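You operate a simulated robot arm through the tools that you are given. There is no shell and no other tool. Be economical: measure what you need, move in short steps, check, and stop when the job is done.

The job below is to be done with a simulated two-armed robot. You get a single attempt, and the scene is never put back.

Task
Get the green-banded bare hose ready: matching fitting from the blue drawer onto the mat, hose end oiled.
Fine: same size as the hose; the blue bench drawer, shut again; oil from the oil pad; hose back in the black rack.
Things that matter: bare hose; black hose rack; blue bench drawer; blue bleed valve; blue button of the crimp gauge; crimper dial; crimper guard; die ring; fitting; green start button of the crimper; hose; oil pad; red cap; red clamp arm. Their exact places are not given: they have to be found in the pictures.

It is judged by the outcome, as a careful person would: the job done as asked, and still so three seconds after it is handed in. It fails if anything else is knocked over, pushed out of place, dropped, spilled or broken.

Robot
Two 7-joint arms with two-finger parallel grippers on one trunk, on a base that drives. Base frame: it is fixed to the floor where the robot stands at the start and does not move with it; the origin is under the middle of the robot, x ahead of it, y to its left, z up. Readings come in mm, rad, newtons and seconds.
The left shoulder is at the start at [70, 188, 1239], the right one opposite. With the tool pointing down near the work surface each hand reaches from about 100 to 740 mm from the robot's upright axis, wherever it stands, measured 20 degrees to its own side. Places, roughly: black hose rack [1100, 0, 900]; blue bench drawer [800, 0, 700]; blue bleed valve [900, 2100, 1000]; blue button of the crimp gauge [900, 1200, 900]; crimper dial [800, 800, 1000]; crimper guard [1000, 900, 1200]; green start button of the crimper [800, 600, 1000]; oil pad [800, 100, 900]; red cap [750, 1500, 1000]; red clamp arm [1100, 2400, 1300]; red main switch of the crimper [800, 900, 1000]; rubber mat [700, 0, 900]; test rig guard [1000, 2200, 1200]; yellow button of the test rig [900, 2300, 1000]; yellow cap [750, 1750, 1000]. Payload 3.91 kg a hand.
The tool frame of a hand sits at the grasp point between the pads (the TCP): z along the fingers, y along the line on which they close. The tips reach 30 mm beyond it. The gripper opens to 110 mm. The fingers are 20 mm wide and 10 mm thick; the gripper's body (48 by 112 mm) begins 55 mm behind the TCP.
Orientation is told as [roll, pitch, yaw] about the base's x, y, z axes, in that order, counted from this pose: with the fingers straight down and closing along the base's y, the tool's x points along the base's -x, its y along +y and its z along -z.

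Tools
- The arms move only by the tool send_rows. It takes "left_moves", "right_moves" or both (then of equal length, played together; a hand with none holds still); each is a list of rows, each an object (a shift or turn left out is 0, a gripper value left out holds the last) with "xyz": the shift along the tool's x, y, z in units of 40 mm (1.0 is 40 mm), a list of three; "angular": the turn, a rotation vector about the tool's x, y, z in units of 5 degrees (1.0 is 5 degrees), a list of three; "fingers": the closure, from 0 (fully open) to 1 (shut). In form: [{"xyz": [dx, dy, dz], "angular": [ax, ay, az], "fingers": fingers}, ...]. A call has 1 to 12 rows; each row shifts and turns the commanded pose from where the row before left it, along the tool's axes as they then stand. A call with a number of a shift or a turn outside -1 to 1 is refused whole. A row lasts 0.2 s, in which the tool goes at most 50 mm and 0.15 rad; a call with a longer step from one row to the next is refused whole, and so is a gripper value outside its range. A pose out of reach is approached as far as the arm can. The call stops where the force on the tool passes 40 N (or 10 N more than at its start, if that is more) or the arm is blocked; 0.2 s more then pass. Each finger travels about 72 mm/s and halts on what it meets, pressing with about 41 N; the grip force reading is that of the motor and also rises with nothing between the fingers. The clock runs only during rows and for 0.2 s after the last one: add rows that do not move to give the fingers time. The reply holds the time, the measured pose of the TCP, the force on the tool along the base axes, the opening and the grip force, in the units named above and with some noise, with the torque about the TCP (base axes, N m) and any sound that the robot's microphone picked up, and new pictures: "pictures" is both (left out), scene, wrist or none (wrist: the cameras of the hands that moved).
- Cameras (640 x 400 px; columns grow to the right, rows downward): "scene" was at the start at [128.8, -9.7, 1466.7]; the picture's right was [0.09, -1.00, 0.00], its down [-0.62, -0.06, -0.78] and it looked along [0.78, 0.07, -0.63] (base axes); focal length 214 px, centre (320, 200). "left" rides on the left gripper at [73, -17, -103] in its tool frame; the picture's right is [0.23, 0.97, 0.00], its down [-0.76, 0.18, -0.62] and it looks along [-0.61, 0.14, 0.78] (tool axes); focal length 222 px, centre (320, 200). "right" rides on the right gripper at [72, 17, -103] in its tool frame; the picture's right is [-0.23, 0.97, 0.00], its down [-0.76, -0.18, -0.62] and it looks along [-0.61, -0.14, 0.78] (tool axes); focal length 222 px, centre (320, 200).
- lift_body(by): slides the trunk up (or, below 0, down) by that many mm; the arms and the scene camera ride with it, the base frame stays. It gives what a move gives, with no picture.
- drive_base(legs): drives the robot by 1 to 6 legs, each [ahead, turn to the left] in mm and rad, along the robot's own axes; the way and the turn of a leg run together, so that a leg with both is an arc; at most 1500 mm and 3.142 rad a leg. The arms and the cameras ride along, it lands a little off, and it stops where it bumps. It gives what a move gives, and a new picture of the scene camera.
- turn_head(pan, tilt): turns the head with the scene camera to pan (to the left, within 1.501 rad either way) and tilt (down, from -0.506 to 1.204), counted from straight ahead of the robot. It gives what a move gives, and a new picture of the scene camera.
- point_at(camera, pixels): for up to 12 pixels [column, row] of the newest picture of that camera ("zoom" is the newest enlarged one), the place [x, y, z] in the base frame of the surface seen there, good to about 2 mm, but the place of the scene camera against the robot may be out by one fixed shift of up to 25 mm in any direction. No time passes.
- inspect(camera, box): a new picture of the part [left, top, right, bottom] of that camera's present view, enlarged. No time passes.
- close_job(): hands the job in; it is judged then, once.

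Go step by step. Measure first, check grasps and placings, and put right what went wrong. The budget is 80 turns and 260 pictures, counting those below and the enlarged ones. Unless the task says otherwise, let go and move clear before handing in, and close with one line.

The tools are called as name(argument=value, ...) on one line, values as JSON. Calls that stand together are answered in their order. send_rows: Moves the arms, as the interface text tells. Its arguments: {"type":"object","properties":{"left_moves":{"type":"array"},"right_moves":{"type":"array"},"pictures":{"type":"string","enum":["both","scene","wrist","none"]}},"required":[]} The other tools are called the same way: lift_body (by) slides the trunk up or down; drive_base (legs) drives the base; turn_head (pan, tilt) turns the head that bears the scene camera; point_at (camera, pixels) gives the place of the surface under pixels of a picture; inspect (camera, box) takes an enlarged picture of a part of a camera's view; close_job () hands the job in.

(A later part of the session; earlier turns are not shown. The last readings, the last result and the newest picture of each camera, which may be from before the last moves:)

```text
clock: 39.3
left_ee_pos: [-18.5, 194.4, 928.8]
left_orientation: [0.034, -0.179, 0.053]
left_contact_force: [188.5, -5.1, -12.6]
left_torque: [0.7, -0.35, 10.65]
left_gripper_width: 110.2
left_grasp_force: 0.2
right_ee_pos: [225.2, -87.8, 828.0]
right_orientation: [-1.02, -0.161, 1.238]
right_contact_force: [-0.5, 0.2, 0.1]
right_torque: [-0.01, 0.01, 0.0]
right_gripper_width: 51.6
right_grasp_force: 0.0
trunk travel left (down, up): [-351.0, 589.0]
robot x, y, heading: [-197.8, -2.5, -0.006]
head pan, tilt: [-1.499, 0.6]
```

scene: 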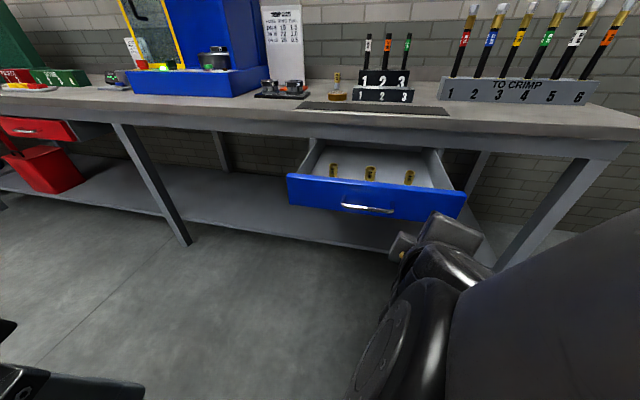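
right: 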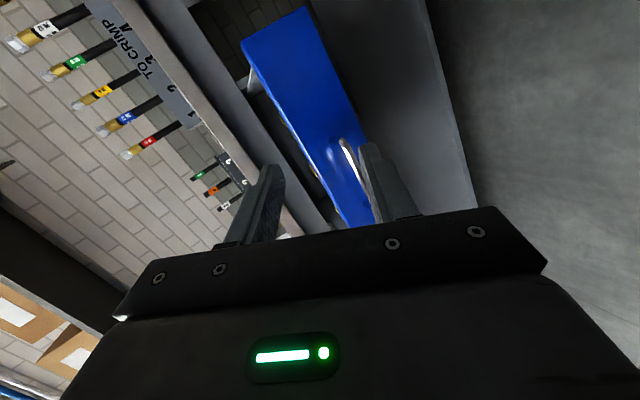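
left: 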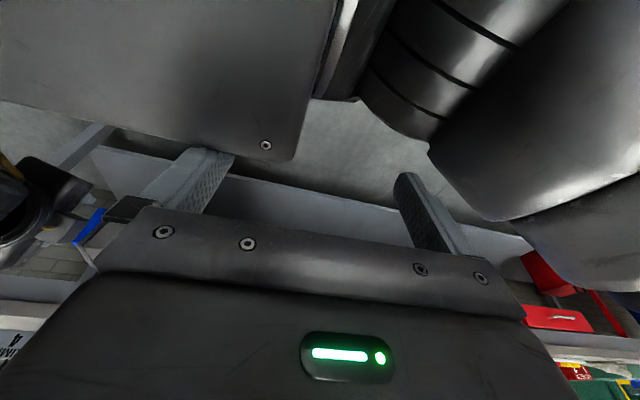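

There is another bench close behind the robot, and my elbows are against it. I'll drive forward 70 mm to free them; the right hand still has a safe gap to the drawer.

drive_base(legs=[[60, 0]])

turn_head(pan=1.5, tilt=0.6)

```text
clock: 40.0
left_ee_pos: [-31.2, 200.9, 930.8]
left_orientation: [-0.043, -0.185, 0.236]
left_contact_force: [411.5, 50.1, 65.7]
left_torque: [8.37, -8.23, -14.02]
left_gripper_width: 105.6
left_grasp_force: 0.0
right_ee_pos: [217.9, -123.3, 845.8]
right_orientation: [-1.064, -0.1, 1.089]
right_contact_force: [-2.3, 0.2, 0.7]
right_torque: [0.01, -0.05, 0.04]
right_gripper_width: 51.7
right_grasp_force: 0.0
trunk travel left (down, up): [-351.0, 589.0]
robot x, y, heading: [-189.4, -1.1, -0.001]
head pan, tilt: [-1.499, 0.6]
stopped in leg 1: the robot was blocked; the commanded pose is now the measured one
```

scene: 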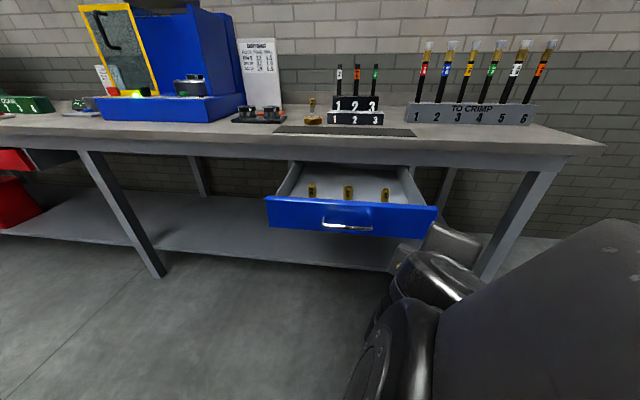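

```text
clock: 42.6
left_ee_pos: [-32.8, 198.3, 933.0]
left_orientation: [-0.061, -0.221, 0.293]
left_contact_force: [246.5, -57.2, -2.3]
left_torque: [2.59, -2.11, 7.1]
left_gripper_width: 99.5
left_grasp_force: 0.0
right_ee_pos: [207.2, -92.7, 830.4]
right_orientation: [-0.999, -0.117, 1.191]
right_contact_force: [-0.4, -0.8, 0.2]
right_torque: [0.01, 0.01, 0.0]
right_gripper_width: 51.5
right_grasp_force: 0.1
trunk travel left (down, up): [-351.0, 589.0]
robot x, y, heading: [-185.9, -1.8, -0.002]
head pan, tilt: [1.499, 0.6]
```

scene: 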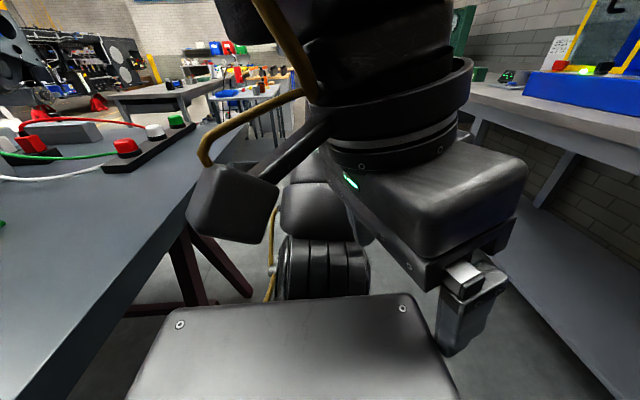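

The base moved only 12 mm before stopping again. I'll measure where the bench edge and the left arm's links actually are.

point_at(camera="scene", pixels=[[238, 130], [150, 250], [50, 380], [230, 205], [262, 240], [320, 210], [325, 265], [180, 325], [402, 308], [440, 330], [480, 200], [380, 170]])

inspect(camera="scene", box=[120, 100, 560, 400])

turn_head(pan=-1.5, tilt=0.2)

```text
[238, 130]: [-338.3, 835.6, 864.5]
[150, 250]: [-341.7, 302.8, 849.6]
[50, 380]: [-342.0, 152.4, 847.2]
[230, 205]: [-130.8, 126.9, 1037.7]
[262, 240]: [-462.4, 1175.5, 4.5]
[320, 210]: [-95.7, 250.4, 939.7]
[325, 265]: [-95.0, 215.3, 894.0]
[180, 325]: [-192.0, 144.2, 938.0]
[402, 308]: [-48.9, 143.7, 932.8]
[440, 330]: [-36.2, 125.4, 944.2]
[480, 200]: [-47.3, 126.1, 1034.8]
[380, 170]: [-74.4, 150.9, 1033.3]
```

```text
1.33 times, centred on (340, 250) of scene
```

zoom: 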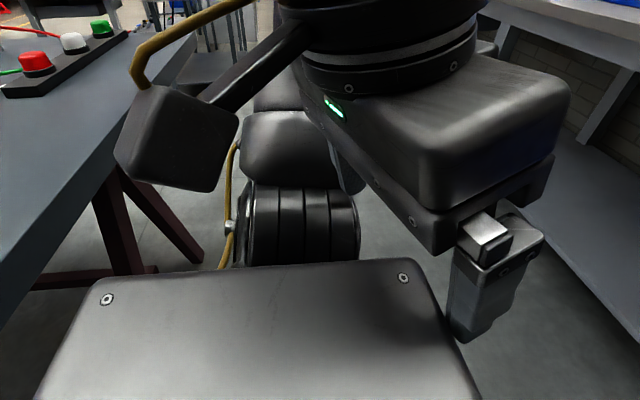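

```text
clock: 45.2
left_ee_pos: [-33.2, 197.3, 933.5]
left_orientation: [-0.061, -0.221, 0.295]
left_contact_force: [242.0, -52.9, 9.9]
left_torque: [1.68, -2.14, 7.13]
left_gripper_width: 99.3
left_grasp_force: 0.1
right_ee_pos: [208.0, -93.2, 831.1]
right_orientation: [-0.998, -0.118, 1.188]
right_contact_force: [0.2, 0.2, 0.0]
right_torque: [0.03, 0.02, 0.04]
right_gripper_width: 51.4
right_grasp_force: 0.1
trunk travel left (down, up): [-351.0, 589.0]
robot x, y, heading: [-187.7, -3.0, -0.006]
head pan, tilt: [-1.499, 0.201]
```

scene: 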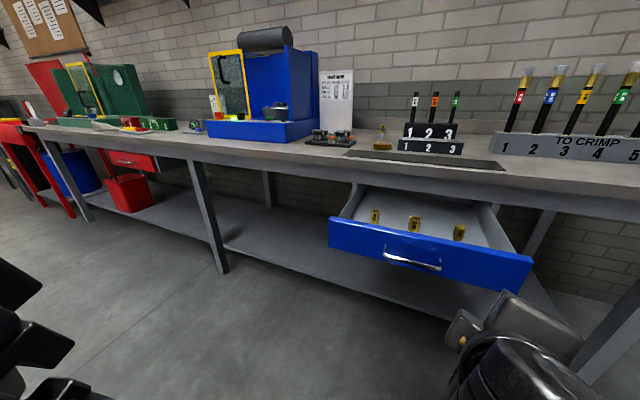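

The rear bench edge is at x −342, well behind the robot, and the head can't pan right because the right arm is in the way. I'll look up and left to see where the left elbow goes.

turn_head(pan=1.5, tilt=-0.2)

turn_head(pan=0.6, tilt=0.3)

inspect(camera="right", box=[0, 0, 640, 400])

inspect(camera="left", box=[0, 0, 640, 400])

```text
clock: 47.8
left_ee_pos: [-33.3, 197.8, 933.7]
left_orientation: [-0.062, -0.22, 0.297]
left_contact_force: [231.2, -47.7, 38.8]
left_torque: [0.26, -2.25, 6.95]
left_gripper_width: 99.4
left_grasp_force: 0.1
right_ee_pos: [207.3, -91.7, 830.3]
right_orientation: [-0.996, -0.117, 1.194]
right_contact_force: [0.4, -0.4, 0.5]
right_torque: [-0.01, 0.02, 0.02]
right_gripper_width: 51.7
right_grasp_force: 0.1
trunk travel left (down, up): [-351.0, 589.0]
robot x, y, heading: [-186.0, -0.1, 0.0]
head pan, tilt: [1.499, -0.201]
```

scene: 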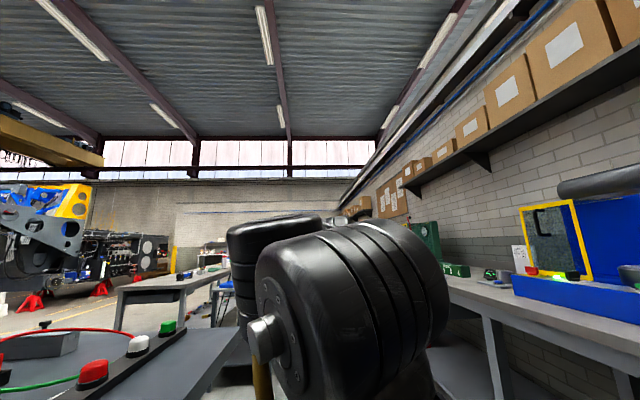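

```text
clock: 49.0
left_ee_pos: [-32.3, 197.7, 934.5]
left_orientation: [-0.063, -0.222, 0.298]
left_contact_force: [225.4, -44.9, 51.7]
left_torque: [-0.43, -2.24, 6.84]
left_gripper_width: 99.2
left_grasp_force: 0.1
right_ee_pos: [205.9, -90.1, 830.2]
right_orientation: [-0.995, -0.117, 1.198]
right_contact_force: [0.1, 0.6, 0.7]
right_torque: [-0.02, 0.01, 0.01]
right_gripper_width: 51.7
right_grasp_force: 0.0
trunk travel left (down, up): [-351.0, 589.0]
robot x, y, heading: [-185.7, 0.9, -0.004]
head pan, tilt: [0.6, 0.3]
```

scene: 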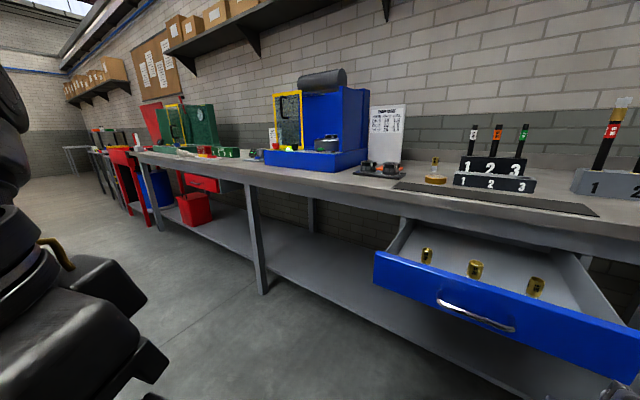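

```text
1.00 times, centred on (320, 200) of right (not enlarged: the box is as wide or as high as the picture)
```

zoom: 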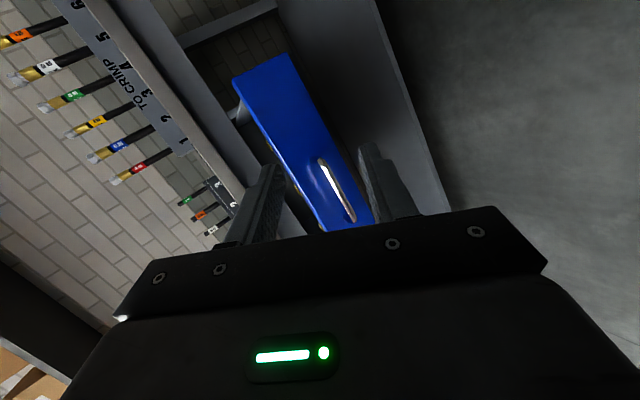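

```text
1.00 times, centred on (320, 200) of left (not enlarged: the box is as wide or as high as the picture)
```

zoom: 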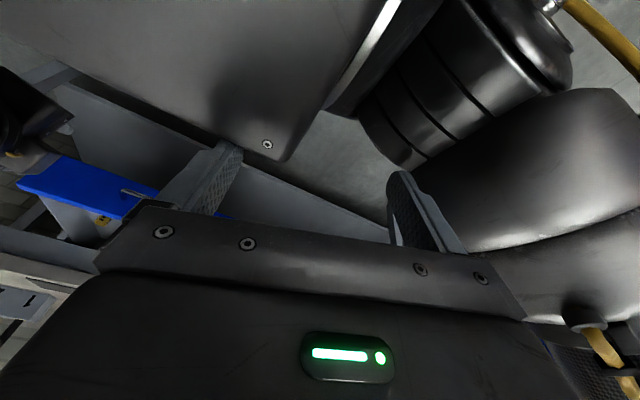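

The left gripper's fingers are wedged between the chest plate and the left upper arm. I'll close the fingers and ease it up and forward.

send_rows(left_moves=[{"fingers": 0.7}, {"xyz": [0, 0, 0]}, {"xyz": [0, 0, 0]}, {"xyz": [0, 0, 0]}], pictures="none")

send_rows(left_moves=[{"xyz": [-0.3, 0, -0.3]}, {"xyz": [-0.3, 0, -0.3]}, {"xyz": [-0.3, 0, -0.3]}, {"xyz": [-0.3, 0, -0.3]}, {"xyz": [-0.3, 0, -0.3]}], pictures="wrist")

```text
clock: 49.4
left_ee_pos: [-39.3, 197.8, 936.2]
left_orientation: [-0.106, -0.182, 0.407]
left_contact_force: [250.7, -25.4, 74.4]
left_torque: [3.48, -1.74, 6.9]
left_gripper_width: 89.1
left_grasp_force: 37.0
right_ee_pos: [186.0, -82.9, 831.2]
right_orientation: [-0.989, -0.084, 1.205]
right_contact_force: [-1.3, -1.9, 3.7]
right_torque: [0.17, 0.2, 0.13]
right_gripper_width: 51.8
right_grasp_force: 0.0
trunk travel left (down, up): [-351.0, 589.0]
robot x, y, heading: [-186.7, -6.2, -0.001]
head pan, tilt: [0.6, 0.3]
stopped in row 1 (left hand): the arm was blocked; the commanded pose is now the measured one
```

```text
clock: 49.7
left_ee_pos: [-44.8, 200.3, 941.2]
left_orientation: [-0.16, -0.243, 0.511]
left_contact_force: [251.8, -55.5, 5.3]
left_torque: [1.77, -3.09, 8.37]
left_gripper_width: 83.5
left_grasp_force: 41.5
right_ee_pos: [172.7, -84.0, 837.3]
right_orientation: [-0.998, -0.053, 1.188]
right_contact_force: [-2.2, 0.0, 0.7]
right_torque: [0.0, -0.03, 0.0]
right_gripper_width: 51.7
right_grasp_force: 0.1
trunk travel left (down, up): [-351.0, 589.0]
robot x, y, heading: [-184.9, -3.4, -0.002]
head pan, tilt: [0.6, 0.3]
stopped in row 1 (left hand): the arm was blocked; the commanded pose is now the measured one
```

left: 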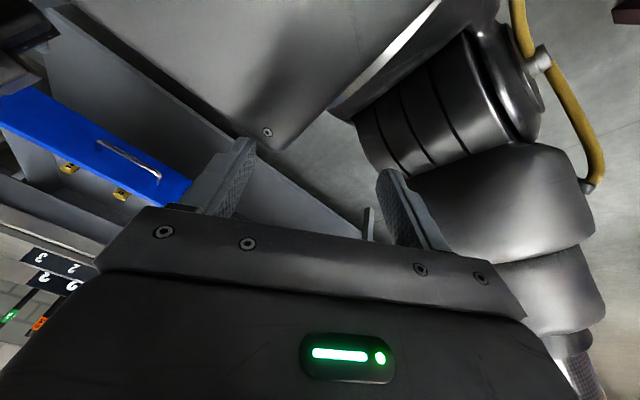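

Both arms behave as if the elbows are hooked on the rear bench: the lift was blocked, and forward force grows when I drive ahead. I'll lower the trunk to unload them.

lift_body(by=-60)

```text
clock: 50.7
left_ee_pos: [-46.7, 202.0, 883.0]
left_orientation: [-0.173, -0.27, 0.527]
left_contact_force: [218.3, -49.8, 6.5]
left_torque: [0.48, -2.16, 10.47]
left_gripper_width: 83.8
left_grasp_force: 40.5
right_ee_pos: [169.8, -73.3, 763.4]
right_orientation: [-0.949, -0.06, 1.229]
right_contact_force: [-0.2, 0.0, 0.0]
right_torque: [0.01, -0.03, 0.02]
right_gripper_width: 51.7
right_grasp_force: 0.0
trunk travel left (down, up): [-291.0, 649.0]
robot x, y, heading: [-187.2, -1.6, -0.004]
head pan, tilt: [0.6, 0.3]
```

Lowering works unblocked. Now I'll try going forward again.

drive_base(legs=[[60, 0]])

```text
clock: 51.4
left_ee_pos: [-54.3, 199.7, 884.9]
left_orientation: [-0.246, -0.255, 0.665]
left_contact_force: [222.3, -30.5, 12.7]
left_torque: [-3.3, -4.67, 7.43]
left_gripper_width: 81.0
left_grasp_force: 40.7
right_ee_pos: [161.4, -96.2, 781.8]
right_orientation: [-0.993, -0.02, 1.125]
right_contact_force: [-0.4, -0.7, 1.4]
right_torque: [0.06, 0.05, 0.05]
right_gripper_width: 51.6
right_grasp_force: 0.0
trunk travel left (down, up): [-291.0, 649.0]
robot x, y, heading: [-172.9, -2.5, -0.007]
head pan, tilt: [0.6, 0.3]
stopped in leg 1: the robot was blocked; the commanded pose is now the measured one
```

scene: 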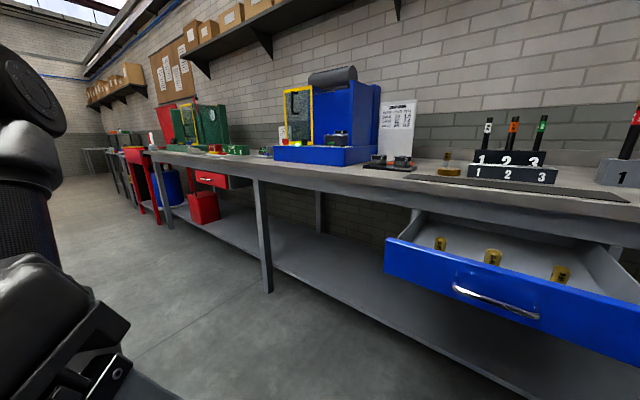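

The left arm moves with the robot, so this is more likely a self-collision than a hook on the world. I'll measure where the arm links are around the head.

turn_head(pan=1.5, tilt=0.1)

point_at(camera="scene", pixels=[[320, 200], [320, 260], [320, 320], [260, 260], [220, 320], [400, 200], [400, 300], [460, 300], [360, 380], [280, 380], [320, 140], [180, 260]])

turn_head(pan=0.0, tilt=0.8)

point_at(camera="scene", pixels=[[600, 150], [600, 250], [500, 250], [450, 300], [420, 200], [600, 350], [500, 380], [300, 380], [200, 380], [100, 380], [60, 150], [100, 250]])

```text
clock: 52.6
left_ee_pos: [-54.0, 202.6, 884.0]
left_orientation: [-0.237, -0.251, 0.668]
left_contact_force: [217.0, -35.4, 36.7]
left_torque: [2.67, -3.09, 9.71]
left_gripper_width: 83.3
left_grasp_force: 40.9
right_ee_pos: [161.6, -85.4, 771.6]
right_orientation: [-0.964, -0.026, 1.167]
right_contact_force: [0.2, -0.7, 0.7]
right_torque: [0.03, 0.01, -0.04]
right_gripper_width: 52.0
right_grasp_force: 0.1
trunk travel left (down, up): [-291.0, 649.0]
robot x, y, heading: [-180.8, -3.7, -0.003]
head pan, tilt: [1.499, 0.099]
```

scene: 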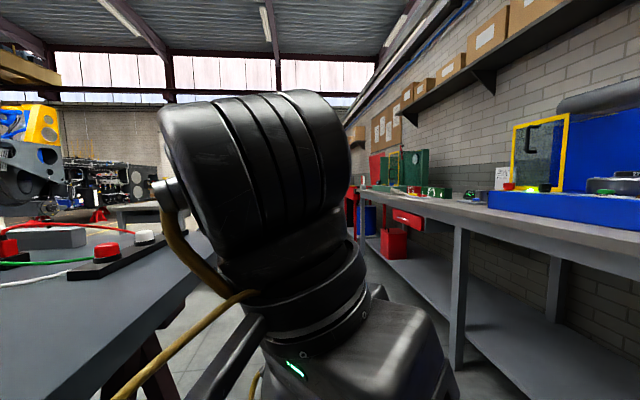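

```text
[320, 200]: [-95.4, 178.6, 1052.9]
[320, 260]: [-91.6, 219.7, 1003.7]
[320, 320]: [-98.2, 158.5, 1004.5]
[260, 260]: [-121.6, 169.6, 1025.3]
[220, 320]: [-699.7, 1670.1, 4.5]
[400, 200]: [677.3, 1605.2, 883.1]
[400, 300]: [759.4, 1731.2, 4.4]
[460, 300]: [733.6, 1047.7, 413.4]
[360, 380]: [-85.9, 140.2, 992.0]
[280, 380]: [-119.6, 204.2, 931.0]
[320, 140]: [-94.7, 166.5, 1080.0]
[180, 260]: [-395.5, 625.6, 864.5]
```

```text
clock: 54.2
left_ee_pos: [-53.6, 202.4, 884.4]
left_orientation: [-0.241, -0.248, 0.666]
left_contact_force: [216.7, -18.5, 34.1]
left_torque: [-0.93, -4.32, 7.92]
left_gripper_width: 82.8
left_grasp_force: 41.4
right_ee_pos: [163.8, -89.2, 771.6]
right_orientation: [-0.975, -0.016, 1.162]
right_contact_force: [0.2, 0.0, -0.2]
right_torque: [0.01, -0.02, 0.02]
right_gripper_width: 51.6
right_grasp_force: 0.1
trunk travel left (down, up): [-291.0, 649.0]
robot x, y, heading: [-180.9, -2.3, -0.005]
head pan, tilt: [0.0, 0.799]
```

scene: 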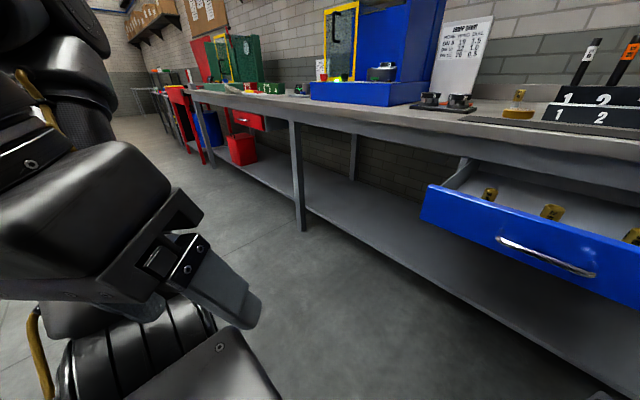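

```text
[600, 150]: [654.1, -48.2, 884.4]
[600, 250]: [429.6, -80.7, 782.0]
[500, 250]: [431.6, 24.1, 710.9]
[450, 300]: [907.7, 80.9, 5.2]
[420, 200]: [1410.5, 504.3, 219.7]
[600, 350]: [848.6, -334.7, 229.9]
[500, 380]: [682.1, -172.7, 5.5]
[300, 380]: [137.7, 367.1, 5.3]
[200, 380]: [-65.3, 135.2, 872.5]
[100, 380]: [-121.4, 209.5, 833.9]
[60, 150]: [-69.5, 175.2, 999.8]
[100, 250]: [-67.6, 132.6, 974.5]
```

Stuck left fingertips are at z≈854 and the chest plate top is at z≈872, so lifting the left hand about 40 mm should clear it. I'll command straight up.

send_rows(left_moves=[{"xyz": [0, 0, -1]}, {"xyz": [0, 0, -1]}], pictures="none")

send_rows(left_moves=[{"xyz": [0, 0, -1]}, {"xyz": [0, 0, -1]}], pictures="none")

send_rows(left_moves=[{"xyz": [0, 0, -1]}, {"xyz": [0, 0, -1]}], pictures="scene")

```text
clock: 54.5
left_ee_pos: [-58.1, 202.6, 885.7]
left_orientation: [-0.288, -0.261, 0.727]
left_contact_force: [232.4, -45.5, 5.7]
left_torque: [-1.94, -5.29, 8.16]
left_gripper_width: 80.8
left_grasp_force: 40.4
right_ee_pos: [160.0, -100.7, 779.5]
right_orientation: [-0.998, 0.008, 1.108]
right_contact_force: [-0.1, -0.4, 2.4]
right_torque: [0.09, 0.14, 0.02]
right_gripper_width: 51.7
right_grasp_force: 0.1
trunk travel left (down, up): [-291.0, 649.0]
robot x, y, heading: [-178.4, -3.3, -0.007]
head pan, tilt: [0.0, 0.799]
stopped in row 1 (left hand): the force on the tool passed its limit at 262 N (the readings are from after the stop); the commanded pose is now the measured one
```

```text
clock: 55.1
left_ee_pos: [-94.5, 199.8, 936.9]
left_orientation: [-0.251, -0.271, 0.662]
left_contact_force: [0.5, -0.2, -1.3]
left_torque: [0.0, 0.01, 0.01]
left_gripper_width: 33.0
left_grasp_force: 0.1
left hand out of reach, approached as far as the arm can: row 2
right_ee_pos: [162.1, -96.1, 776.9]
right_orientation: [-0.989, 0.015, 1.124]
right_contact_force: [-0.5, 0.7, -0.4]
right_torque: [-0.03, -0.01, 0.0]
right_gripper_width: 51.8
right_grasp_force: 0.0
trunk travel left (down, up): [-291.0, 649.0]
robot x, y, heading: [-172.8, -1.8, -0.004]
head pan, tilt: [0.0, 0.799]
```

```text
clock: 55.7
left_ee_pos: [-123.6, 188.3, 942.1]
left_orientation: [-0.251, -0.27, 0.661]
left_contact_force: [-1.7, -0.7, -0.7]
left_torque: [0.03, -0.01, 0.02]
left_gripper_width: 33.1
left_grasp_force: 0.0
left hand out of reach, approached as far as the arm can: row 1, 2
right_ee_pos: [158.5, -92.2, 769.3]
right_orientation: [-0.961, 0.0, 1.138]
right_contact_force: [-0.3, -0.4, -0.5]
right_torque: [0.05, 0.01, 0.02]
right_gripper_width: 51.8
right_grasp_force: 0.0
trunk travel left (down, up): [-291.0, 649.0]
robot x, y, heading: [-176.0, 0.8, -0.004]
head pan, tilt: [0.0, 0.799]
```

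scene: 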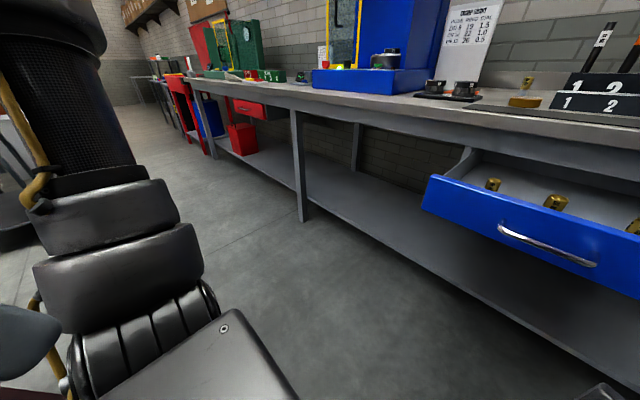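

The left hand is free now (force near 0). I'll move it forward-left away from the chest at the same height.

send_rows(left_moves=[{"xyz": [-0.9, 0, 0.2]}, {"xyz": [-0.9, 0, 0.2]}, {"xyz": [-0.9, 0, 0.2]}, {"xyz": [-0.9, 0, 0.2]}, {"xyz": [-0.9, 0, 0.2]}, {"xyz": [-0.9, 0, 0.2]}, {"xyz": [-0.9, 0, 0.2]}, {"xyz": [-0.9, 0, 0.2]}], pictures="both")

```text
clock: 57.5
left_ee_pos: [114.8, 294.9, 867.0]
left_orientation: [-0.25, -0.272, 0.663]
left_contact_force: [0.6, -0.1, 0.2]
left_torque: [-0.01, -0.02, 0.01]
left_gripper_width: 33.0
left_grasp_force: 0.1
left hand out of reach, approached as far as the arm can: row 1, 2, 3, 4, 5, 6, 7, 8
right_ee_pos: [160.1, -93.2, 770.1]
right_orientation: [-0.962, 0.002, 1.136]
right_contact_force: [-0.1, 0.1, 0.3]
right_torque: [-0.06, 0.02, -0.05]
right_gripper_width: 51.7
right_grasp_force: 0.1
trunk travel left (down, up): [-291.0, 649.0]
robot x, y, heading: [-177.2, -1.2, -0.005]
head pan, tilt: [0.0, 0.799]
```

scene: 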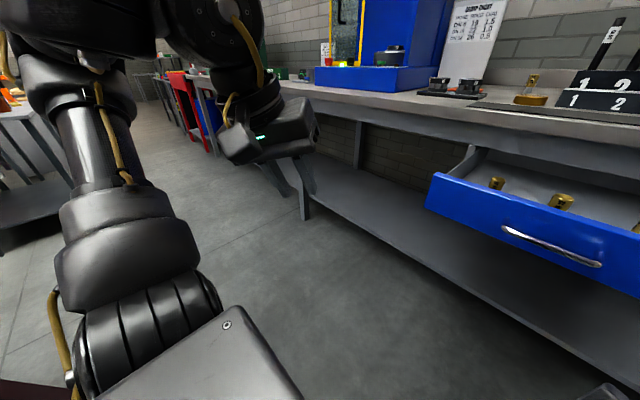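
left: 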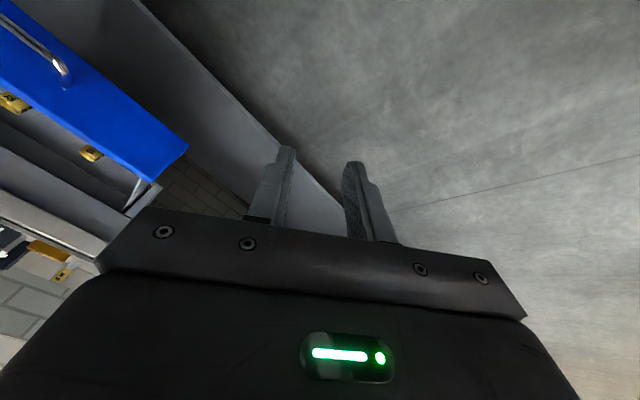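

The left arm is clear. I'll do the same for the right: outward, slightly forward and up.

send_rows(right_moves=[{"xyz": [0.557, -0.575, 0.2]}, {"xyz": [0.557, -0.575, 0.2]}, {"xyz": [0.557, -0.575, 0.2]}, {"xyz": [0.557, -0.575, 0.2]}, {"xyz": [0.557, -0.575, 0.2]}, {"xyz": [0.557, -0.575, 0.2]}, {"xyz": [0.557, -0.575, 0.2]}], pictures="scene")

```text
clock: 59.1
left_ee_pos: [114.7, 292.0, 867.8]
left_orientation: [-0.25, -0.272, 0.664]
left_contact_force: [0.3, -0.1, -1.1]
left_torque: [0.04, 0.0, 0.0]
left_gripper_width: 32.7
left_grasp_force: 0.0
right_ee_pos: [208.0, -207.9, 889.9]
right_orientation: [-0.991, -0.024, 1.162]
right_contact_force: [0.7, -0.1, 0.6]
right_torque: [0.03, 0.01, 0.02]
right_gripper_width: 51.8
right_grasp_force: 0.1
right hand out of reach, approached as far as the arm can: row 1, 2, 3, 4, 5, 6
trunk travel left (down, up): [-291.0, 649.0]
robot x, y, heading: [-178.4, -0.2, -0.007]
head pan, tilt: [0.0, 0.799]
```

scene: 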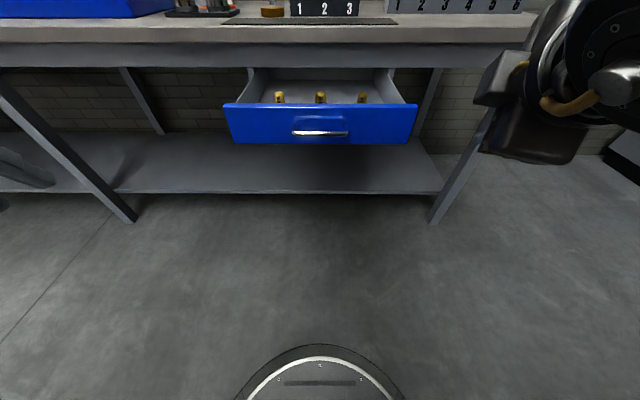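

The head is free again, and the drawer is open with three fittings standing. I'll move forward 90 mm off the rear bench and raise the trunk.

drive_base(legs=[[90, 0]])

lift_body(by=340)

turn_head(pan=0.0, tilt=0.85)

```text
clock: 60.2
left_ee_pos: [204.5, 291.8, 864.8]
left_orientation: [-0.25, -0.271, 0.663]
left_contact_force: [1.0, 0.3, -0.3]
left_torque: [0.0, 0.03, 0.0]
left_gripper_width: 33.2
left_grasp_force: 0.0
right_ee_pos: [298.6, -207.5, 888.0]
right_orientation: [-0.99, -0.024, 1.162]
right_contact_force: [0.6, 0.0, -0.3]
right_torque: [0.01, -0.01, -0.03]
right_gripper_width: 51.7
right_grasp_force: 0.1
trunk travel left (down, up): [-291.0, 649.0]
robot x, y, heading: [-85.6, 0.9, -0.006]
head pan, tilt: [0.0, 0.799]
```

scene: 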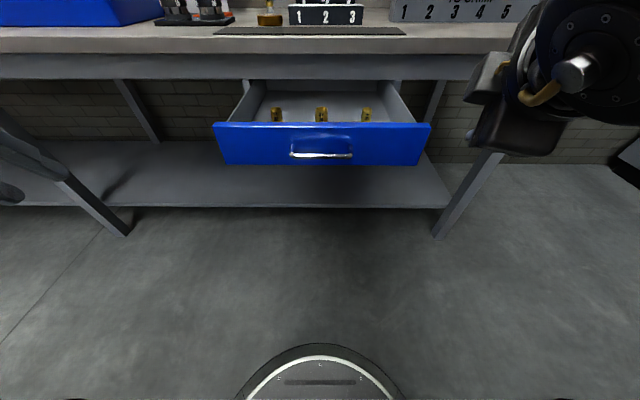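

```text
clock: 63.5
left_ee_pos: [204.5, 293.0, 1207.3]
left_orientation: [-0.252, -0.273, 0.665]
left_contact_force: [0.7, -1.0, 0.3]
left_torque: [-0.01, -0.01, 0.0]
left_gripper_width: 33.0
left_grasp_force: 0.1
right_ee_pos: [298.9, -207.1, 1227.3]
right_orientation: [-0.991, -0.021, 1.162]
right_contact_force: [0.1, 0.5, -0.2]
right_torque: [-0.02, -0.03, -0.04]
right_gripper_width: 51.7
right_grasp_force: 0.0
trunk travel left (down, up): [-631.0, 309.0]
robot x, y, heading: [-88.8, -1.8, -0.003]
head pan, tilt: [0.0, 0.799]
```

```text
clock: 64.1
left_ee_pos: [204.7, 293.0, 1207.2]
left_orientation: [-0.252, -0.272, 0.664]
left_contact_force: [0.0, -1.6, 0.3]
left_torque: [0.03, 0.02, 0.03]
left_gripper_width: 33.0
left_grasp_force: 0.0
right_ee_pos: [299.0, -206.2, 1227.1]
right_orientation: [-0.991, -0.024, 1.162]
right_contact_force: [-0.2, -0.4, -0.7]
right_torque: [0.0, 0.0, 0.02]
right_gripper_width: 51.7
right_grasp_force: 0.0
trunk travel left (down, up): [-631.0, 309.0]
robot x, y, heading: [-86.2, -4.1, -0.005]
head pan, tilt: [0.0, 0.85]
```

scene: 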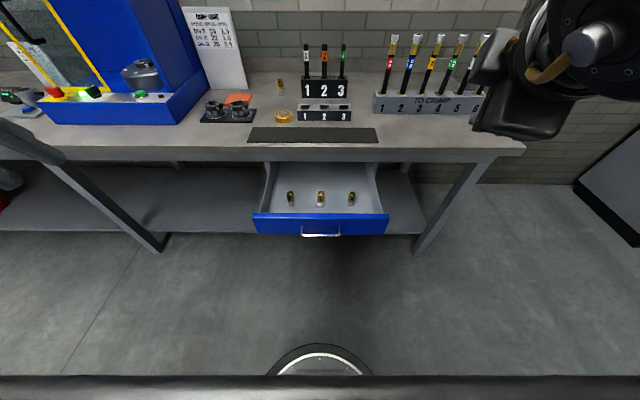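

Everything is visible now. I'll zoom in on the fittings to read their sizes.

inspect(camera="scene", box=[250, 155, 394, 245])

inspect(camera="scene", box=[280, 180, 360, 215])

point_at(camera="scene", pixels=[[291, 194], [320, 194], [351, 195], [291, 203], [320, 203], [351, 203], [323, 235], [335, 185], [283, 115], [343, 46], [340, 108], [248, 142]])

```text
4.44 times, centred on (322, 200) of scene
```

zoom: 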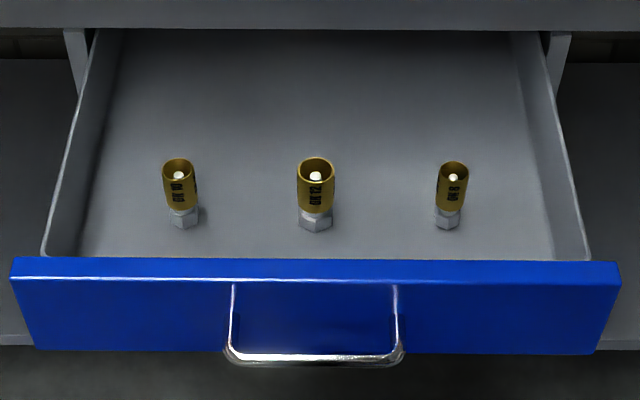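

```text
8.00 times, centred on (320, 198) of scene
```

zoom: 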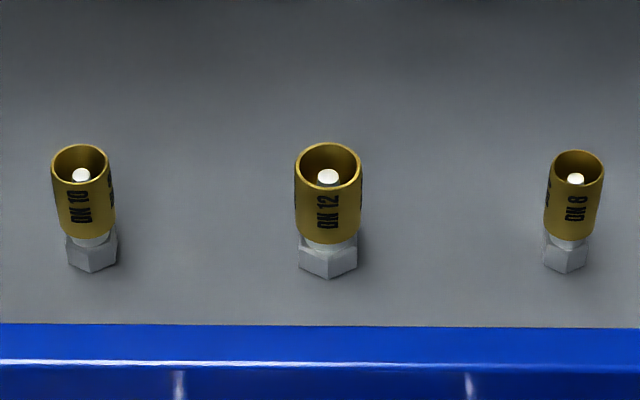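

```text
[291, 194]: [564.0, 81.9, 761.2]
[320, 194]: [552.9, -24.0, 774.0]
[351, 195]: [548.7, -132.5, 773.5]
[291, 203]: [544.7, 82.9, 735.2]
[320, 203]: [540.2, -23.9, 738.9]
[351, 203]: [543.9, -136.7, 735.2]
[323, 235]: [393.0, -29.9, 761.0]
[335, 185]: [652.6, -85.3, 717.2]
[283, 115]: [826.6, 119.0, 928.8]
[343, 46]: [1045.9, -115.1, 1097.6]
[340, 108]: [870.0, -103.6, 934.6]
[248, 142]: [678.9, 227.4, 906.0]
```

DN 8 is the right-hand fitting at about (560, −117) corrected. I'll bring the right hand back to fingers down, then yaw to 90°.

send_rows(right_moves=[{"angular": [-0.945, 0, 0], "fingers": 0.4}, {"angular": [-0.945, 0, 0]}, {"angular": [-0.945, 0, 0]}, {"angular": [-0.945, 0, 0]}, {"angular": [-0.945, 0, 0]}, {"angular": [-0.945, 0, 0]}, {"angular": [-0.945, 0, 0]}, {"angular": [-0.945, 0, 0]}, {"angular": [-0.945, 0, 0]}, {"angular": [-0.945, 0, 0]}, {"angular": [-0.945, 0, 0]}, {"angular": [-0.945, 0, 0]}], pictures="none")

send_rows(right_moves=[{"angular": [0, 0, -0.936]}, {"angular": [0, 0, -0.936]}, {"angular": [0, 0, -0.936]}, {"angular": [0, 0, -0.936]}, {"angular": [0, 0, -0.936]}], pictures="wrist")

```text
clock: 66.7
left_ee_pos: [204.3, 292.0, 1207.1]
left_orientation: [-0.249, -0.27, 0.664]
left_contact_force: [0.7, 0.3, -0.8]
left_torque: [0.0, 0.01, -0.01]
left_gripper_width: 32.7
left_grasp_force: 0.1
right_ee_pos: [298.8, -205.3, 1227.5]
right_orientation: [-0.001, -0.023, 1.163]
right_contact_force: [-0.1, -0.1, -0.5]
right_torque: [0.02, 0.01, -0.01]
right_gripper_width: 65.8
right_grasp_force: 0.0
trunk travel left (down, up): [-631.0, 309.0]
robot x, y, heading: [-88.0, -0.8, -0.003]
head pan, tilt: [0.0, 0.85]
```

```text
clock: 67.9
left_ee_pos: [204.1, 292.9, 1205.0]
left_orientation: [-0.253, -0.271, 0.666]
left_contact_force: [-0.1, 0.2, 0.1]
left_torque: [0.0, -0.01, 0.0]
left_gripper_width: 33.1
left_grasp_force: 0.0
right_ee_pos: [297.9, -206.7, 1227.2]
right_orientation: [-0.01, -0.022, 1.573]
right_contact_force: [0.9, 0.7, -0.3]
right_torque: [0.02, 0.0, 0.0]
right_gripper_width: 65.9
right_grasp_force: 0.0
trunk travel left (down, up): [-631.0, 309.0]
robot x, y, heading: [-91.2, -1.0, -0.004]
head pan, tilt: [0.0, 0.85]
```

right: 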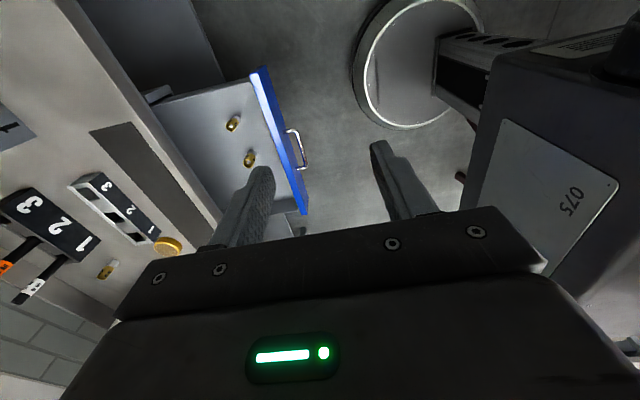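

The hand points down with yaw 90°. I'll move above the DN 8 fitting for a wrist look.

send_rows(right_moves=[{"xyz": [-0.1, -0.546, 0.68]}, {"xyz": [-0.1, -0.546, 0.68]}, {"xyz": [-0.1, -0.546, 0.68]}, {"xyz": [-0.1, -0.546, 0.68]}, {"xyz": [-0.1, -0.546, 0.68]}, {"xyz": [-0.1, -0.546, 0.68]}, {"xyz": [-0.1, -0.546, 0.68]}, {"xyz": [-0.1, -0.546, 0.68]}, {"xyz": [-0.1, -0.546, 0.68]}, {"xyz": [-0.1, -0.546, 0.68]}, {"xyz": [-0.1, -0.546, 0.68]}, {"xyz": [-0.1, -0.546, 0.68]}], pictures="both")

```text
clock: 70.5
left_ee_pos: [206.1, 293.9, 1206.4]
left_orientation: [-0.251, -0.27, 0.664]
left_contact_force: [0.8, 0.6, 0.2]
left_torque: [-0.03, -0.01, -0.04]
left_gripper_width: 33.3
left_grasp_force: 0.0
right_ee_pos: [567.3, -151.4, 903.8]
right_orientation: [-0.009, -0.019, 1.57]
right_contact_force: [1.5, 0.2, -0.3]
right_torque: [0.04, 0.03, 0.01]
right_gripper_width: 65.9
right_grasp_force: 0.1
trunk travel left (down, up): [-631.0, 309.0]
robot x, y, heading: [-84.7, -4.8, -0.006]
head pan, tilt: [0.0, 0.85]
```

scene: 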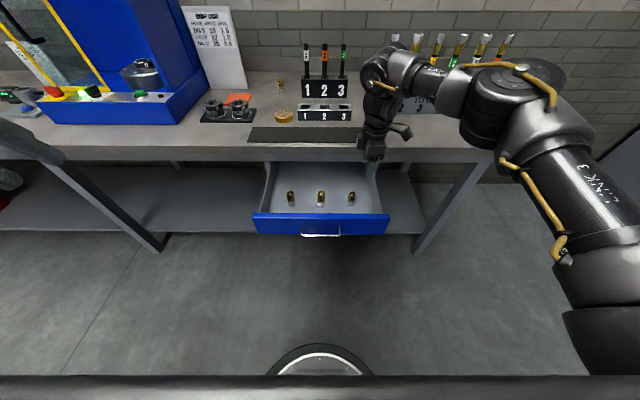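
right: 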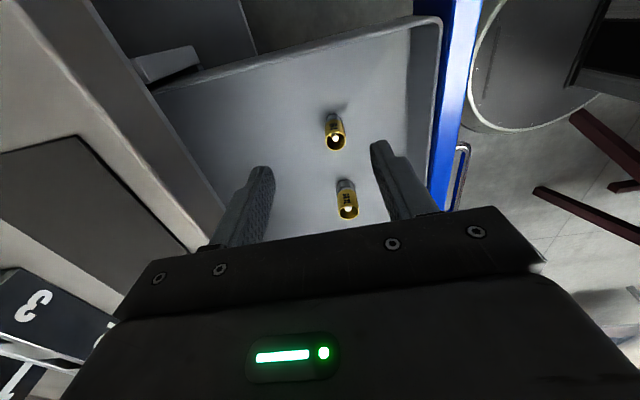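

Two fittings show in the wrist view at (336,130) and (347,200). I'll measure and read them.

inspect(camera="right", box=[296, 90, 392, 220])

point_at(camera="right", pixels=[[336, 138], [336, 125], [330, 138], [342, 138], [335, 147], [347, 210], [300, 100], [400, 120]])

```text
3.08 times, centred on (344, 155) of right
```

zoom: 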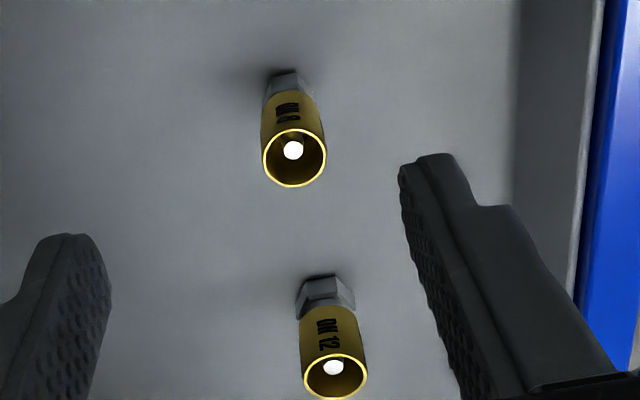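

```text
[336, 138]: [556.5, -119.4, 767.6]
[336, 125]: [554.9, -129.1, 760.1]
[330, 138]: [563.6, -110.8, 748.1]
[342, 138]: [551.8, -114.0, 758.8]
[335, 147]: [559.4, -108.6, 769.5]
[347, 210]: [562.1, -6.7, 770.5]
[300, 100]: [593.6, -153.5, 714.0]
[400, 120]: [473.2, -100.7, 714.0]
```

The DN 8 fitting is centred at (557, −118), top 770 and floor 714. I'll centre over it and descend to z≈752.

send_rows(right_moves=[{"xyz": [-0.42, 0.125, 0], "fingers": 0.55}, {"xyz": [-0.42, 0.125, 0]}, {"xyz": [0, 0, 0.8]}, {"xyz": [0, 0, 0.8]}, {"xyz": [0, 0, 0.7]}, {"xyz": [0, 0, 0]}], pictures="wrist")

```text
clock: 71.9
left_ee_pos: [202.9, 293.9, 1207.8]
left_orientation: [-0.251, -0.273, 0.665]
left_contact_force: [0.3, 0.7, 0.4]
left_torque: [-0.03, -0.01, 0.0]
left_gripper_width: 33.1
left_grasp_force: 0.1
right_ee_pos: [553.9, -115.0, 811.0]
right_orientation: [-0.013, -0.022, 1.571]
right_contact_force: [0.9, 0.4, -0.4]
right_torque: [0.03, -0.01, 0.0]
right_gripper_width: 49.7
right_grasp_force: 0.2
trunk travel left (down, up): [-631.0, 309.0]
robot x, y, heading: [-84.1, -2.1, 0.0]
head pan, tilt: [0.0, 0.85]
```

right: 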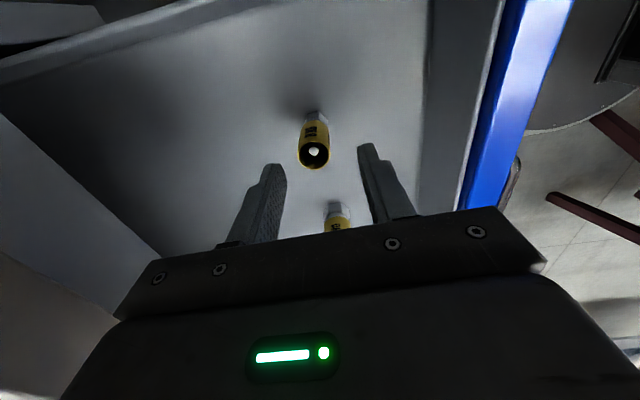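

I'll check the alignment with a point before descending.

point_at(camera="right", pixels=[[313, 164], [301, 156], [327, 156], [313, 141]])

```text
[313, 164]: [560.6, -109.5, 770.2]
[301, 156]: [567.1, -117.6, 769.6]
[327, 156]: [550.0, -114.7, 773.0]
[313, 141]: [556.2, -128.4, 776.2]
```

Centre is (558, −118). I'll make a small correction, descend 59 mm and close.

send_rows(right_moves=[{"xyz": [0.08, -0.1, 0.5]}, {"xyz": [0, 0, 0.5]}, {"xyz": [0, 0, 0.45]}, {"xyz": [0, 0, 0]}, {"fingers": 1}, {"xyz": [0, 0, 0]}, {"xyz": [0, 0, 0]}, {"xyz": [0, 0, 0]}], pictures="wrist")

```text
clock: 73.7
left_ee_pos: [203.4, 292.4, 1206.9]
left_orientation: [-0.251, -0.272, 0.665]
left_contact_force: [-0.3, -0.1, 0.0]
left_torque: [-0.01, -0.01, 0.02]
left_gripper_width: 32.8
left_grasp_force: 0.0
right_ee_pos: [559.7, -118.2, 755.6]
right_orientation: [-0.01, -0.02, 1.571]
right_contact_force: [0.3, -0.6, -0.2]
right_torque: [0.02, 0.02, 0.0]
right_gripper_width: 24.5
right_grasp_force: 41.2
trunk travel left (down, up): [-631.0, 309.0]
robot x, y, heading: [-88.0, -6.5, -0.003]
head pan, tilt: [0.0, 0.85]
```

right: 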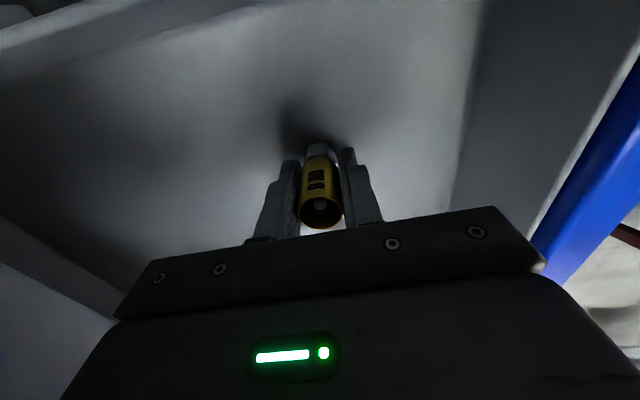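

The DN 8 fitting is held (24.5 mm). I'll lift it straight up clear of the bench and check the base's front extent.

send_rows(right_moves=[{"xyz": [0, 0, -0.5]}, {"xyz": [0, 0, -0.9]}, {"xyz": [0, 0, -0.9]}, {"xyz": [0, 0, -0.9]}, {"xyz": [0, 0, -0.9]}, {"xyz": [0, 0, -0.9]}, {"xyz": [0, 0, -0.9]}, {"xyz": [0, 0, 0]}], pictures="both")

point_at(camera="scene", pixels=[[320, 346], [320, 360], [300, 150], [300, 140], [255, 128], [378, 128], [248, 141], [378, 142], [300, 115], [351, 118], [284, 117], [276, 118]])

```text
clock: 75.5
left_ee_pos: [204.9, 292.7, 1206.1]
left_orientation: [-0.25, -0.269, 0.667]
left_contact_force: [-0.2, -0.6, 0.2]
left_torque: [-0.04, 0.01, 0.03]
left_gripper_width: 33.0
left_grasp_force: 0.1
right_ee_pos: [555.6, -123.3, 994.4]
right_orientation: [-0.011, -0.022, 1.571]
right_contact_force: [0.0, -1.0, -1.0]
right_torque: [-0.01, 0.01, -0.03]
right_gripper_width: 24.6
right_grasp_force: 40.7
trunk travel left (down, up): [-631.0, 309.0]
robot x, y, heading: [-86.1, -0.0, -0.006]
head pan, tilt: [0.0, 0.85]
```

scene: 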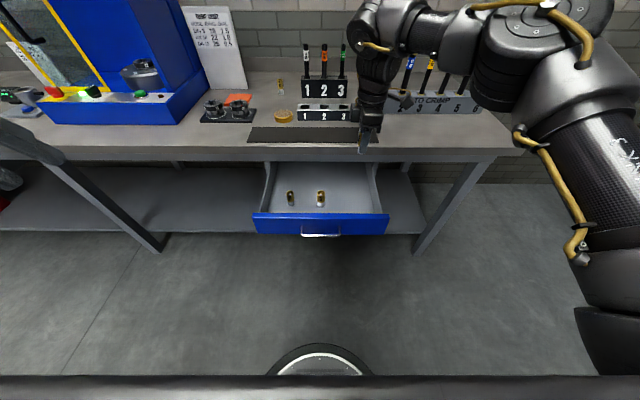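
right: 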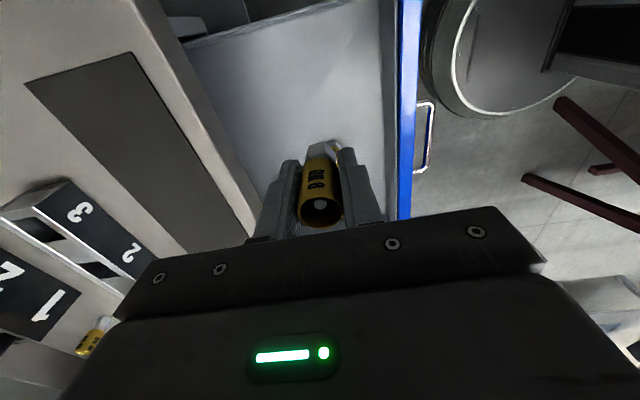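

```text
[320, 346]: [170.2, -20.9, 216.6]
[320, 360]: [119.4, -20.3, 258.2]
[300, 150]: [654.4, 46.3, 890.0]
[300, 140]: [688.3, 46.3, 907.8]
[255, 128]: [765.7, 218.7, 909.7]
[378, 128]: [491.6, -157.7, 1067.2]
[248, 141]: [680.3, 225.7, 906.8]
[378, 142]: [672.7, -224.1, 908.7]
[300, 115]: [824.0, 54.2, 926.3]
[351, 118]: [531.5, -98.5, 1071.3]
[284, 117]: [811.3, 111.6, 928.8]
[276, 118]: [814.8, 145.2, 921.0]
```

The base front is at x≈170, so there is room to drive 80 mm forward over the open drawer. Then I'll move above the mat.

drive_base(legs=[[85, 0]])

send_rows(right_moves=[{"xyz": [0, -0.55, 0]}, {"xyz": [0, -0.55, 0]}, {"xyz": [0, -0.55, 0]}, {"xyz": [0, -0.55, 0]}, {"xyz": [0, 0, 0]}], pictures="wrist")

```text
clock: 76.6
left_ee_pos: [288.4, 295.3, 1207.2]
left_orientation: [-0.251, -0.273, 0.667]
left_contact_force: [0.7, -0.2, -0.2]
left_torque: [-0.01, -0.02, 0.01]
left_gripper_width: 33.2
left_grasp_force: 0.0
right_ee_pos: [641.8, -122.4, 995.0]
right_orientation: [-0.014, -0.02, 1.574]
right_contact_force: [-0.3, 0.1, -1.2]
right_torque: [0.01, -0.02, -0.01]
right_gripper_width: 24.6
right_grasp_force: 41.0
trunk travel left (down, up): [-631.0, 309.0]
robot x, y, heading: [-3.1, -0.2, -0.004]
head pan, tilt: [0.0, 0.85]
```

scene: 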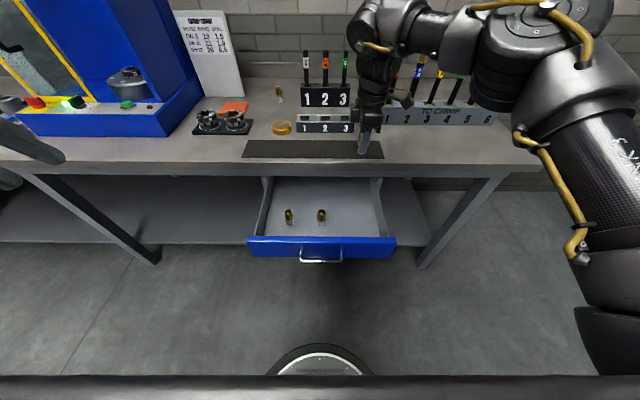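

```text
clock: 77.8
left_ee_pos: [290.4, 292.8, 1207.4]
left_orientation: [-0.251, -0.272, 0.665]
left_contact_force: [0.7, -0.7, -0.2]
left_torque: [-0.03, -0.02, -0.02]
left_gripper_width: 33.2
left_grasp_force: 0.1
right_ee_pos: [687.2, -116.0, 991.8]
right_orientation: [-0.011, -0.019, 1.575]
right_contact_force: [-0.3, -0.7, -1.4]
right_torque: [-0.01, -0.01, 0.01]
right_gripper_width: 24.4
right_grasp_force: 41.4
right hand out of reach, approached as far as the arm can: row 3, 4
trunk travel left (down, up): [-631.0, 309.0]
robot x, y, heading: [-1.1, -1.1, -0.004]
head pan, tilt: [0.0, 0.85]
```

right: 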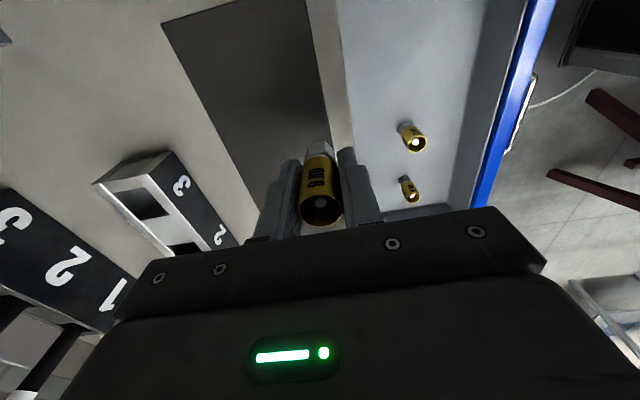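

The arm is at its forward reach, so I'll drive 50 mm more and measure the mat edges with the wrist camera.

drive_base(legs=[[50, 0]])

inspect(camera="right", box=[0, 0, 640, 400])

point_at(camera="right", pixels=[[315, 20], [200, 60], [330, 120], [260, 100], [250, 170], [350, 100], [150, 190], [200, 170]])

```text
clock: 78.8
left_ee_pos: [330.1, 294.3, 1209.2]
left_orientation: [-0.257, -0.276, 0.669]
left_contact_force: [-0.9, 0.0, 0.1]
left_torque: [-0.02, -0.02, 0.02]
left_gripper_width: 33.1
left_grasp_force: 0.0
right_ee_pos: [729.6, -115.7, 998.7]
right_orientation: [-0.017, -0.02, 1.573]
right_contact_force: [-0.7, 0.3, -0.9]
right_torque: [0.0, -0.11, 0.01]
right_gripper_width: 24.5
right_grasp_force: 41.0
trunk travel left (down, up): [-631.0, 309.0]
robot x, y, heading: [43.1, -4.4, -0.003]
head pan, tilt: [0.0, 0.85]
```

scene: 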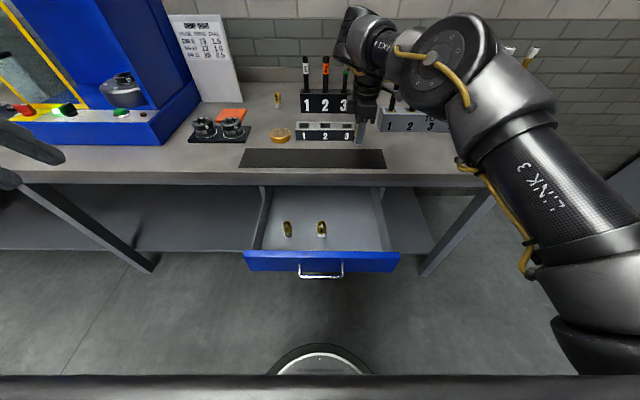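

```text
1.00 times, centred on (320, 200) of right (not enlarged: the box is as wide or as high as the picture)
```

zoom: 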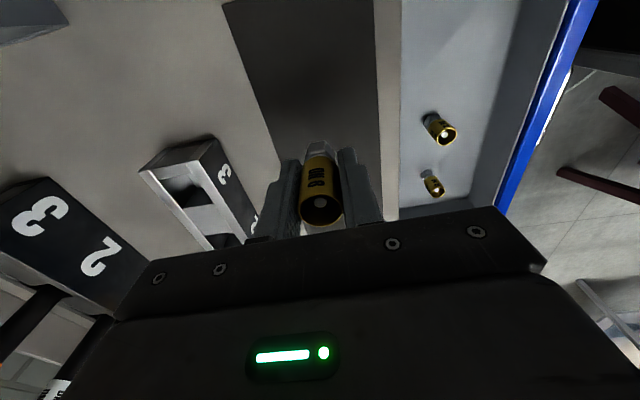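

```text
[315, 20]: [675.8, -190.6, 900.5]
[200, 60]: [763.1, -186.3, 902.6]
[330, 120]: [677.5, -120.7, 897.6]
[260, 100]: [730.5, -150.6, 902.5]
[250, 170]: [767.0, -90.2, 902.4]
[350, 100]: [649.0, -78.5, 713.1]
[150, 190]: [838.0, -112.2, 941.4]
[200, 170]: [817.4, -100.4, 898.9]
```

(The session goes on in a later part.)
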